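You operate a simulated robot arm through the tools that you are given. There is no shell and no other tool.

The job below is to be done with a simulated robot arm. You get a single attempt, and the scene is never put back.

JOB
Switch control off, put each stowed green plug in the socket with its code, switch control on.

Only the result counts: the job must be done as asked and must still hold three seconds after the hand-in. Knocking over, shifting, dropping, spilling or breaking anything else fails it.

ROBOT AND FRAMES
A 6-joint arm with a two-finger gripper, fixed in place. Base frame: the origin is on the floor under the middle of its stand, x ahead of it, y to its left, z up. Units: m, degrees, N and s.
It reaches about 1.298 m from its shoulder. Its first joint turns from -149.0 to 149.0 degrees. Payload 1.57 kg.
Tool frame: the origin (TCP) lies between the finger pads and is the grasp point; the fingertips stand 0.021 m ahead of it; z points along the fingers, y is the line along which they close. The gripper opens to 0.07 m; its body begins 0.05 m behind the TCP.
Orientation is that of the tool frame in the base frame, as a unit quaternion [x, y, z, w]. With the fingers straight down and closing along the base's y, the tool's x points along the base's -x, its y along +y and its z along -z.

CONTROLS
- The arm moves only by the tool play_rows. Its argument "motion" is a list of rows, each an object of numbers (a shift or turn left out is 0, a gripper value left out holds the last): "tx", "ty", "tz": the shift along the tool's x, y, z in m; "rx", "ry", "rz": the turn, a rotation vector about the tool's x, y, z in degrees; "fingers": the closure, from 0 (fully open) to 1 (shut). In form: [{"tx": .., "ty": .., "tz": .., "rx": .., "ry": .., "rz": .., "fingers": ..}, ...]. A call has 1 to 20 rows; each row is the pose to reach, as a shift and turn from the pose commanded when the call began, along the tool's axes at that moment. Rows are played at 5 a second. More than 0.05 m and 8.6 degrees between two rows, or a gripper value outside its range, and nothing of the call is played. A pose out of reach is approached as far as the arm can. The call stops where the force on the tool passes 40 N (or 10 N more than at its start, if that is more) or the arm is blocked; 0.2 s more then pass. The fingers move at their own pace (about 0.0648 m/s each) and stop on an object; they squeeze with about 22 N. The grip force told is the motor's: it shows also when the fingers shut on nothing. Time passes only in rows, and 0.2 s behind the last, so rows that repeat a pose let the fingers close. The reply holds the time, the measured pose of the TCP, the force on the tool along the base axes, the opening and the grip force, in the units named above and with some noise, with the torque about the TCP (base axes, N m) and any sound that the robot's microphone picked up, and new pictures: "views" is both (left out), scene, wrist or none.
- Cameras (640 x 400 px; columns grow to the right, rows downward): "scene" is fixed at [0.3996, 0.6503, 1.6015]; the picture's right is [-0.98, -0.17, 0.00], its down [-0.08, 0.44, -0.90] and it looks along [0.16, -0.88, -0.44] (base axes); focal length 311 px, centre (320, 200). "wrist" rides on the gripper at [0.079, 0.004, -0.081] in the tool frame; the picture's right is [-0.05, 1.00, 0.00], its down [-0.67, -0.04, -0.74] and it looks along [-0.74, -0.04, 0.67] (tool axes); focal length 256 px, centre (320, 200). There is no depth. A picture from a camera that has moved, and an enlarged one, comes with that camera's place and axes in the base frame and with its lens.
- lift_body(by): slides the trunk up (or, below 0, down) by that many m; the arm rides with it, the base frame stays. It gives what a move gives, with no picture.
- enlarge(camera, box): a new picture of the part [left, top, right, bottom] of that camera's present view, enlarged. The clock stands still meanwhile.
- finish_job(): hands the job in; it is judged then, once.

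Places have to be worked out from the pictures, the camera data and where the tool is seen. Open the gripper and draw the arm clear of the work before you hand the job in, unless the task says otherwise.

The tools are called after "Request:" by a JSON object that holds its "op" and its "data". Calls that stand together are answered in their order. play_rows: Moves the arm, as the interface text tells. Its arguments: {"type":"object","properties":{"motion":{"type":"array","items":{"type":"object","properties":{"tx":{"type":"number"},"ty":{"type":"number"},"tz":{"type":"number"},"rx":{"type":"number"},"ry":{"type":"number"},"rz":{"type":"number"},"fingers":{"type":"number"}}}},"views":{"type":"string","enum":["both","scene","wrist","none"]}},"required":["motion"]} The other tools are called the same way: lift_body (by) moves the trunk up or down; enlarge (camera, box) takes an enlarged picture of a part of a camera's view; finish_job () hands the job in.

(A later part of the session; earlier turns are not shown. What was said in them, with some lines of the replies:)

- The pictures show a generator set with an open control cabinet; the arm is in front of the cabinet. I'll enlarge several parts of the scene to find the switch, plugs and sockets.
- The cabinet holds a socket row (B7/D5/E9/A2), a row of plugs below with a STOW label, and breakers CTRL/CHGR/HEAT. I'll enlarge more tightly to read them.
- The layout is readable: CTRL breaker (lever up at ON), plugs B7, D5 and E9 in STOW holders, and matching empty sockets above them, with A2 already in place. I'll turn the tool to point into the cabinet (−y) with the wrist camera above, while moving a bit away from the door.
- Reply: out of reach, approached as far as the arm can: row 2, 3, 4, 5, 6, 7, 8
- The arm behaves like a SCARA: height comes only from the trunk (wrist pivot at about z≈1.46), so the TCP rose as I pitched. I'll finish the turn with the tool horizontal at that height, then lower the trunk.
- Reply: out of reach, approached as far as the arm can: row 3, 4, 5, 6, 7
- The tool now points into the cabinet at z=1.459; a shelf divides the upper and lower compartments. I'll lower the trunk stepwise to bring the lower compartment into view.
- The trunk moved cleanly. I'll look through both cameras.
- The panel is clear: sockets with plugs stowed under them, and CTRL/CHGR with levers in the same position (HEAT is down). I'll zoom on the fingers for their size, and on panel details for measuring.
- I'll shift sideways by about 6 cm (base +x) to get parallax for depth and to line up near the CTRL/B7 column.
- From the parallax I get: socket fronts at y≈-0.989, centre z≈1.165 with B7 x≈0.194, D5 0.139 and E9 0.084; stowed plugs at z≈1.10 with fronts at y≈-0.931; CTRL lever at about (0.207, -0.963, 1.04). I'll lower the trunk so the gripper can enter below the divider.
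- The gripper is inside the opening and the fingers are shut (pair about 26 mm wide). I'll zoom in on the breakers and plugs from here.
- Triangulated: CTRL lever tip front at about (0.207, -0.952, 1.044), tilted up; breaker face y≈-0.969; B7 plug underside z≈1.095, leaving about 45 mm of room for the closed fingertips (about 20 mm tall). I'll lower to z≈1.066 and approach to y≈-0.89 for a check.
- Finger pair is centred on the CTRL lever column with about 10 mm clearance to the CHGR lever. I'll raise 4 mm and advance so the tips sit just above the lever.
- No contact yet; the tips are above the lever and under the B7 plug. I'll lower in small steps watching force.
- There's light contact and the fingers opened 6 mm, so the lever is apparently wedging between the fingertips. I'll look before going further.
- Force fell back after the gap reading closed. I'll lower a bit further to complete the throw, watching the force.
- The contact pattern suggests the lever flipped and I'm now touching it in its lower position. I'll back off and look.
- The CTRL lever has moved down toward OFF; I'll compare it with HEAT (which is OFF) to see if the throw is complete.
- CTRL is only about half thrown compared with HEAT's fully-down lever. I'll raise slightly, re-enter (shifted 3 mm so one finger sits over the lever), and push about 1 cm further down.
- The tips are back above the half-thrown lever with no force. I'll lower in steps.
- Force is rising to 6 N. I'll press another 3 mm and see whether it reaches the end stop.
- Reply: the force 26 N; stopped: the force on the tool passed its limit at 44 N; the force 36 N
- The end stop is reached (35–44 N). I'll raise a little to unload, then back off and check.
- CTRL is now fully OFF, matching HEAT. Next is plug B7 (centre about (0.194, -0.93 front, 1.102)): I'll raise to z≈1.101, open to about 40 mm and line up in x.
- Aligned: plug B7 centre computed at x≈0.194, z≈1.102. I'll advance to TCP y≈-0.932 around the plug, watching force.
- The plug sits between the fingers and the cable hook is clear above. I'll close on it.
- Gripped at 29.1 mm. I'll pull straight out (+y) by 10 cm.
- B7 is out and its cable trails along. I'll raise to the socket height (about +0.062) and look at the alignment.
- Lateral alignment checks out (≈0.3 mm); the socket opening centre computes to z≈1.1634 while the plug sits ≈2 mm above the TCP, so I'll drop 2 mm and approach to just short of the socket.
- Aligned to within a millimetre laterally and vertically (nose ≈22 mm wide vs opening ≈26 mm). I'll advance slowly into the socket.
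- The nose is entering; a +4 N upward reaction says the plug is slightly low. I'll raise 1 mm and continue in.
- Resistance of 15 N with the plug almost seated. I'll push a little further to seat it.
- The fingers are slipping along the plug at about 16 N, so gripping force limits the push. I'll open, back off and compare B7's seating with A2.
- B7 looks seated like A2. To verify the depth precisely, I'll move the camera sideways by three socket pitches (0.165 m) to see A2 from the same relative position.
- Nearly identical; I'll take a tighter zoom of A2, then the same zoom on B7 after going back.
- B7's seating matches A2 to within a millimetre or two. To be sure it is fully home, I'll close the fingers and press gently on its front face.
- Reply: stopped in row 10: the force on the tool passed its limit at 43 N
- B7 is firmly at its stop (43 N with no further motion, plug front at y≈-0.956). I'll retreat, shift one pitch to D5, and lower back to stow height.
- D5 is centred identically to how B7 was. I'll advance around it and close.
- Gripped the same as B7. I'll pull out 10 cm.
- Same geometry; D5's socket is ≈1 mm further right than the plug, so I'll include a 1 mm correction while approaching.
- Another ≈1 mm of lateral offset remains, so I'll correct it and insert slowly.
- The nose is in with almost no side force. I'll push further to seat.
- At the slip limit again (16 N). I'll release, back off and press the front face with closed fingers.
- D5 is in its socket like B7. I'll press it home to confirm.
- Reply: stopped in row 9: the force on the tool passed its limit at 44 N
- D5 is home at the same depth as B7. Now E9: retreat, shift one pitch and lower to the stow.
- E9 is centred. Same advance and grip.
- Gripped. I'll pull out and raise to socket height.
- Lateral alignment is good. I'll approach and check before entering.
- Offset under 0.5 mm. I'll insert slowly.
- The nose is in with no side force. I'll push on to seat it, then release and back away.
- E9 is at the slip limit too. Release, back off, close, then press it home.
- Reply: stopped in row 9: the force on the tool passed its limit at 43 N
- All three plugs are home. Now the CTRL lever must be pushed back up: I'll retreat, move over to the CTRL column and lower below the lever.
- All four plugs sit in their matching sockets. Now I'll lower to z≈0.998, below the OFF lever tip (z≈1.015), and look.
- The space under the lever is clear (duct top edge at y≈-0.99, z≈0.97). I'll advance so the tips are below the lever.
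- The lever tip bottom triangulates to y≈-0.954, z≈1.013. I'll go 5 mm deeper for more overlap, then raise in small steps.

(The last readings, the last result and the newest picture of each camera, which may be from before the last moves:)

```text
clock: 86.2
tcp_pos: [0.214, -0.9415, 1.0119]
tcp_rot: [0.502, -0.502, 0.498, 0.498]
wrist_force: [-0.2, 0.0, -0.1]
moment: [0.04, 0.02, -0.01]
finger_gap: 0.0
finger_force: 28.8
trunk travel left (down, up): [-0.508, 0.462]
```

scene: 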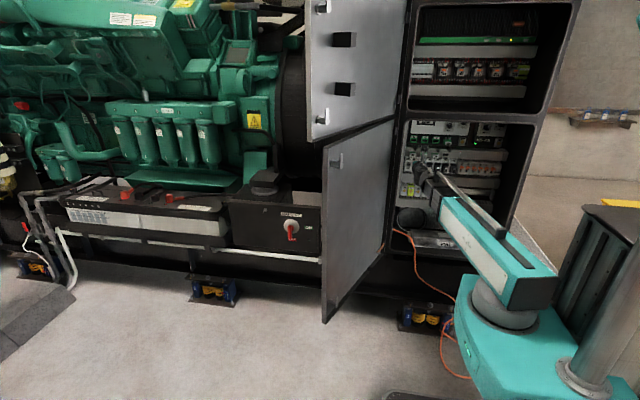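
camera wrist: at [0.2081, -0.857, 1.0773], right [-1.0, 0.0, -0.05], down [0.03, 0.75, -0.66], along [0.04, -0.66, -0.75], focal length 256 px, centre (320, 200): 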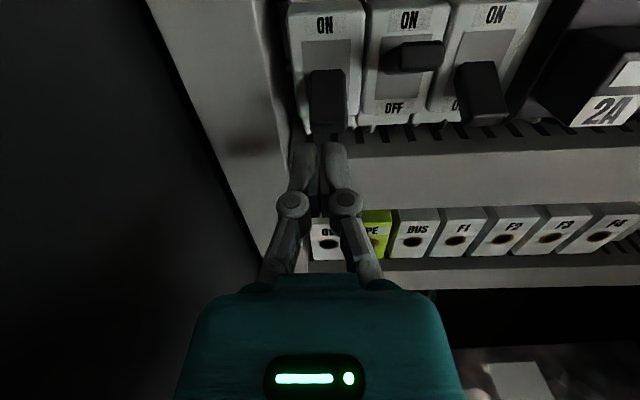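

Light contact with the lever moving. I'll continue upward in steps toward z≈1.038.

Request:
{"op": "lift_body", "data": {"by": 0.006}}

Request:
{"op": "lift_body", "data": {"by": 0.006}}

Request:
{"op": "lift_body", "data": {"by": 0.005}}

```text
clock: 86.8
tcp_pos: [0.2132, -0.942, 1.0179]
tcp_rot: [0.502, -0.501, 0.499, 0.498]
wrist_force: [0.7, -0.2, 0.0]
moment: [-0.01, -0.02, -0.04]
finger_gap: 0.0
finger_force: 28.4
trunk travel left (down, up): [-0.514, 0.456]
```

```text
clock: 87.3
tcp_pos: [0.2119, -0.9414, 1.0244]
tcp_rot: [0.502, -0.502, 0.498, 0.498]
wrist_force: [0.7, -0.4, -0.3]
moment: [0.02, 0.01, -0.01]
finger_gap: 0.0001
finger_force: 28.5
trunk travel left (down, up): [-0.52, 0.45]
```

```text
clock: 87.8
tcp_pos: [0.2135, -0.9421, 1.0261]
tcp_rot: [-0.502, 0.504, -0.498, -0.496]
wrist_force: [0.8, 1.9, -21.6]
moment: [0.43, -0.03, 0.06]
finger_gap: 0.0064
finger_force: 28.0
trunk travel left (down, up): [-0.524, 0.446]
stopped: the force on the tool passed its limit at 44 N (the readings are from after the stop); the commanded pose is now the measured one
```

Hit a stop at 44 N at z≈1.026. I'll unload, back off and compare CTRL with CHGR (which is ON).

Request:
{"op": "lift_body", "data": {"by": -0.008}}

Request:
{"op": "play_rows", "data": {"motion": [{"tz": -0.02, "fingers": 1.0}, {"tz": -0.045, "fingers": 1.0}, {"tz": -0.07, "fingers": 1.0}, {"tz": -0.1, "fingers": 1.0}, {"tz": -0.1, "fingers": 1.0}], "views": "wrist"}}

Request:
{"op": "enlarge", "data": {"camera": "wrist", "box": [295, 40, 423, 120]}}

Request:
{"op": "enlarge", "data": {"camera": "scene", "box": [400, 150, 432, 170]}}

```text
clock: 88.4
tcp_pos: [0.2123, -0.9407, 1.0202]
tcp_rot: [-0.501, 0.504, -0.498, -0.497]
wrist_force: [-0.6, 1.2, -0.2]
moment: [0.02, -0.01, -0.01]
finger_gap: 0.0
finger_force: 28.5
trunk travel left (down, up): [-0.516, 0.454]
```

```text
clock: 89.6
tcp_pos: [0.2136, -0.8378, 1.0195]
tcp_rot: [-0.501, 0.503, -0.498, -0.497]
wrist_force: [-0.4, -0.1, 0.8]
moment: [0.0, 0.02, 0.01]
finger_gap: 0.0
finger_force: 28.8
trunk travel left (down, up): [-0.516, 0.454]
camera wrist: at [0.2087, -0.759, 1.0994], right [-1.0, 0.0, -0.06], down [0.04, 0.75, -0.66], along [0.04, -0.66, -0.75], focal length 256 px, centre (320, 200)
```

wrist: 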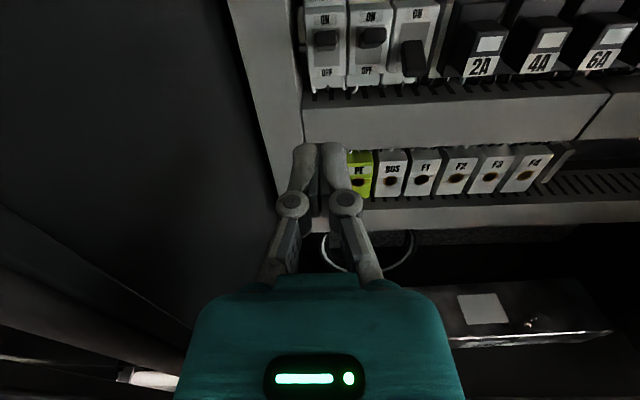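

```text
5.00 times, centred on (359, 80) of wrist
camera zoom: at [0.2087, -0.759, 1.0994], right [-1.0, 0.0, -0.06], down [0.04, 0.75, -0.66], along [0.04, -0.66, -0.75], focal length 1280 px, centre (125, 800)
```

zoom: 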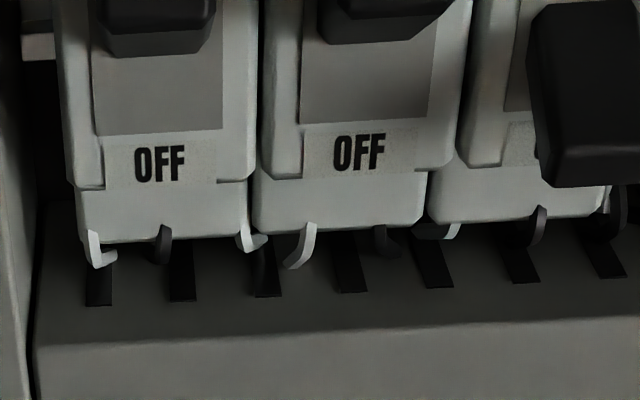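

```text
16.00 times, centred on (416, 160) of scene
camera zoom: at [0.3996, 0.6503, 1.6015], right [-0.98, -0.17, 0.0], down [-0.08, 0.44, -0.9], along [0.16, -0.88, -0.44], focal length 4972 px, centre (-1216, 840)
```

zoom: 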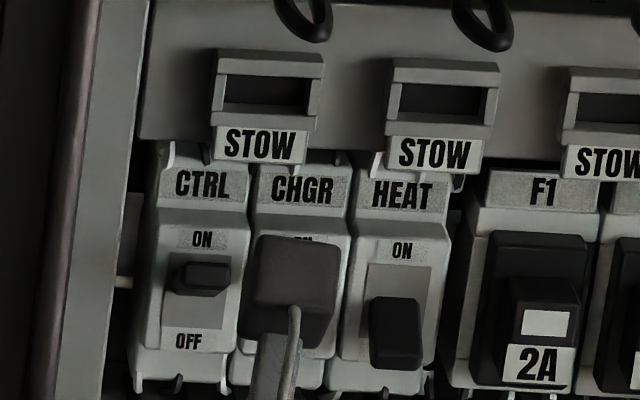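

CTRL appears up again; I'll compare it closely with CHGR.

Request:
{"op": "enlarge", "data": {"camera": "wrist", "box": [295, 0, 423, 80]}}

```text
5.00 times, centred on (359, 40) of wrist
camera zoom: at [0.2087, -0.759, 1.0994], right [-1.0, 0.0, -0.06], down [0.04, 0.75, -0.66], along [0.04, -0.66, -0.75], focal length 1280 px, centre (125, 1000)
```

zoom: 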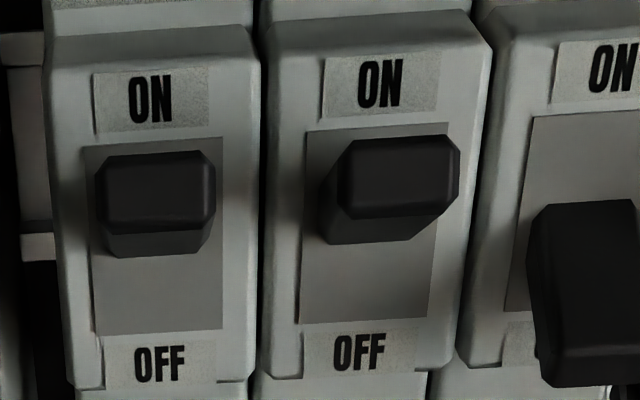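

CTRL lever now matches CHGR exactly (fully ON). I'll open the gripper and withdraw out of the cabinet.

Request:
{"op": "play_rows", "data": {"motion": [{"tz": -0.03, "fingers": 1.0}, {"tz": -0.06, "fingers": 0.6}, {"tz": -0.09, "ty": 0.02, "fingers": 0.2}, {"tz": -0.12, "ty": 0.04, "fingers": 0.0}, {"tz": -0.15, "ty": 0.06, "fingers": 0.0}, {"tz": -0.165, "ty": 0.08, "fingers": 0.0}, {"tz": -0.165, "ty": 0.08, "fingers": 0.0}], "views": "both"}}

Request:
{"op": "enlarge", "data": {"camera": "scene", "box": [398, 125, 478, 175]}}

Request:
{"op": "enlarge", "data": {"camera": "wrist", "box": [220, 0, 460, 150]}}

```text
clock: 91.2
tcp_pos: [0.1329, -0.6746, 1.0203]
tcp_rot: [-0.501, 0.502, -0.499, -0.497]
wrist_force: [1.0, 0.2, -0.1]
moment: [-0.01, -0.01, -0.03]
finger_gap: 0.0701
finger_force: 0.2
trunk travel left (down, up): [-0.516, 0.454]
camera wrist: at [0.128, -0.5948, 1.0997], right [-1.0, 0.0, -0.06], down [0.04, 0.75, -0.66], along [0.04, -0.66, -0.75], focal length 256 px, centre (320, 200)
```

scene: 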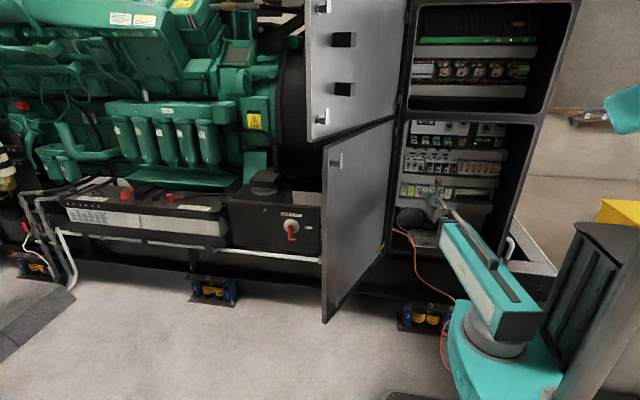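
wrist: 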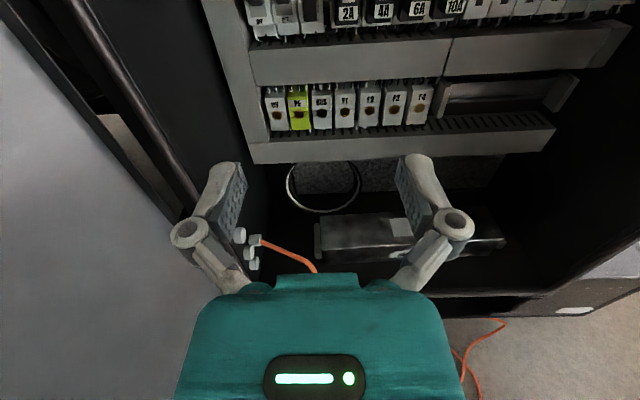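

```text
8.00 times, centred on (438, 150) of scene
camera zoom: at [0.3996, 0.6503, 1.6015], right [-0.98, -0.17, 0.0], down [-0.08, 0.44, -0.9], along [0.16, -0.88, -0.44], focal length 2486 px, centre (-624, 600)
```

zoom: 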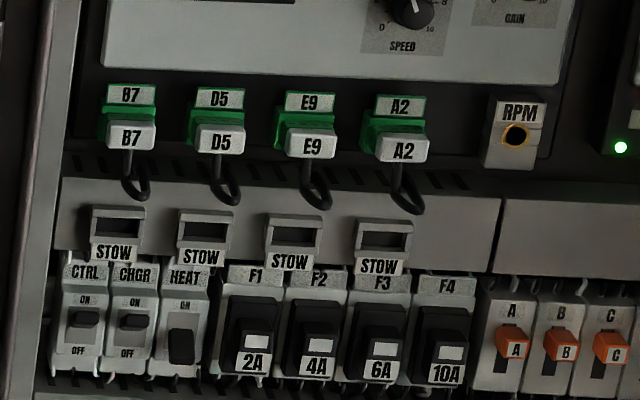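

```text
2.67 times, centred on (340, 75) of wrist
camera zoom: at [0.128, -0.5948, 1.0997], right [-1.0, 0.0, -0.06], down [0.04, 0.75, -0.66], along [0.04, -0.66, -0.75], focal length 683 px, centre (267, 533)
```

zoom: 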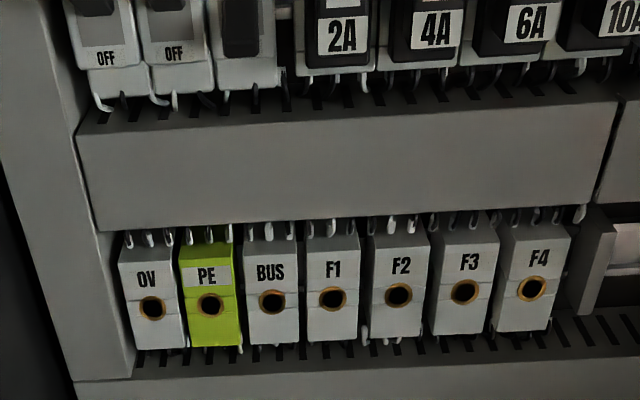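

Everything looks right: B7, D5, E9, A2 seated and CTRL ON. Before handing in, I'll check the rest of the cabinet for any other stowed green plug or sockets.

Request:
{"op": "enlarge", "data": {"camera": "scene", "box": [460, 110, 556, 170]}}

Request:
{"op": "enlarge", "data": {"camera": "scene", "box": [400, 30, 560, 130]}}

Request:
{"op": "enlarge", "data": {"camera": "scene", "box": [400, 160, 528, 260]}}

Request:
{"op": "enlarge", "data": {"camera": "scene", "box": [400, 145, 440, 170]}}

```text
6.67 times, centred on (508, 140) of scene
camera zoom: at [0.3996, 0.6503, 1.6015], right [-0.98, -0.17, 0.0], down [-0.08, 0.44, -0.9], along [0.16, -0.88, -0.44], focal length 2072 px, centre (-933, 600)
```

zoom: 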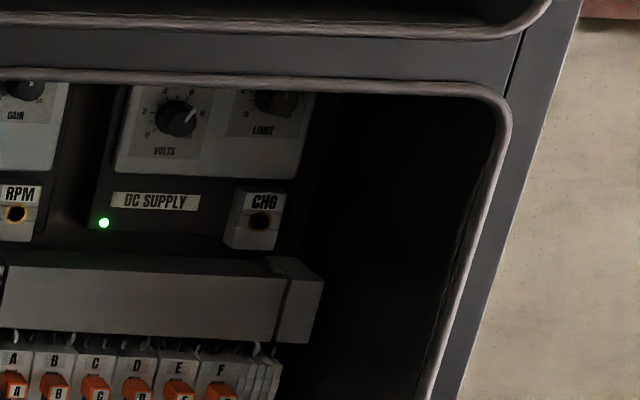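

```text
4.00 times, centred on (480, 80) of scene
camera zoom: at [0.3996, 0.6503, 1.6015], right [-0.98, -0.17, 0.0], down [-0.08, 0.44, -0.9], along [0.16, -0.88, -0.44], focal length 1243 px, centre (-320, 680)
```

zoom: 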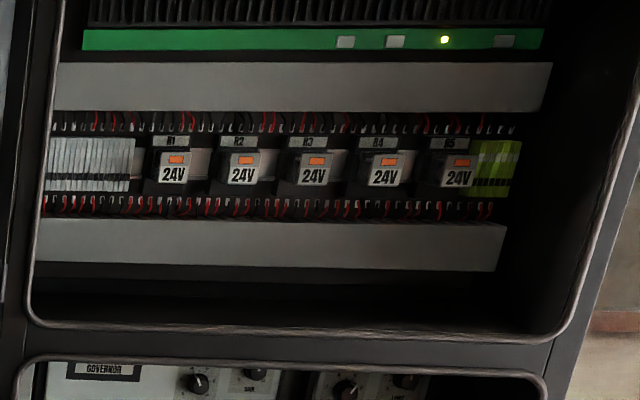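

```text
4.00 times, centred on (464, 210) of scene
camera zoom: at [0.3996, 0.6503, 1.6015], right [-0.98, -0.17, 0.0], down [-0.08, 0.44, -0.9], along [0.16, -0.88, -0.44], focal length 1243 px, centre (-256, 160)
```

zoom: 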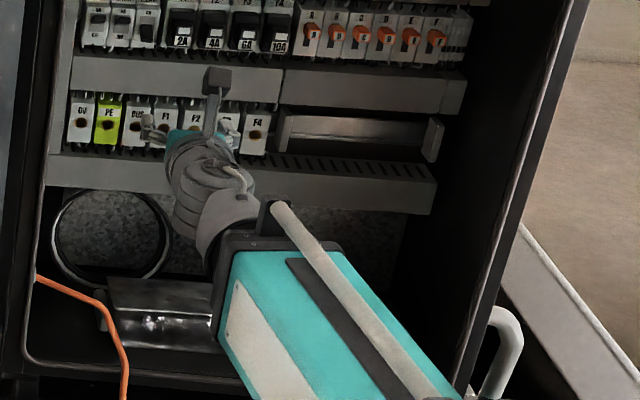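

```text
16.00 times, centred on (420, 158) of scene
camera zoom: at [0.3996, 0.6503, 1.6015], right [-0.98, -0.17, 0.0], down [-0.08, 0.44, -0.9], along [0.16, -0.88, -0.44], focal length 4972 px, centre (-1280, 880)
```

zoom: 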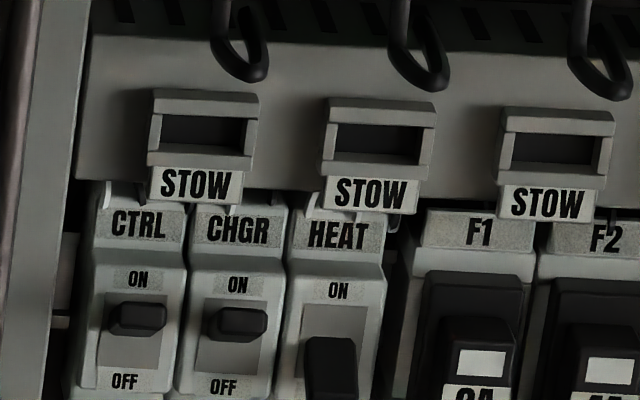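

No other stowed green plugs or empty green sockets remain. CTRL's lever is back where it started at ON, the gripper is open and the arm is clear, so I'm handing in.

Request:
{"op": "finish_job", "data": {}}

```text
The job is handed in.
```

The job is handed in. CTRL was switched off first, the three plugs were moved while it was off, and it is now back on.

- **Plugs:** B7, D5 and E9 are each in the socket with their own code. I pressed each one until it stopped moving at about 43 N. They look level with A2, which was already plugged in and which I left alone.
- **CTRL switch:** the lever went fully down before any plug was touched. In the last pictures it is back at ON, in the same position as before and matching the CHGR switch next to it.
- **Other items:** nothing else in the cabinet looks moved in the final pictures, and no green plugs are left in the STOW holders.
- **Arm:** the gripper is open and the arm is out of the cabinet.
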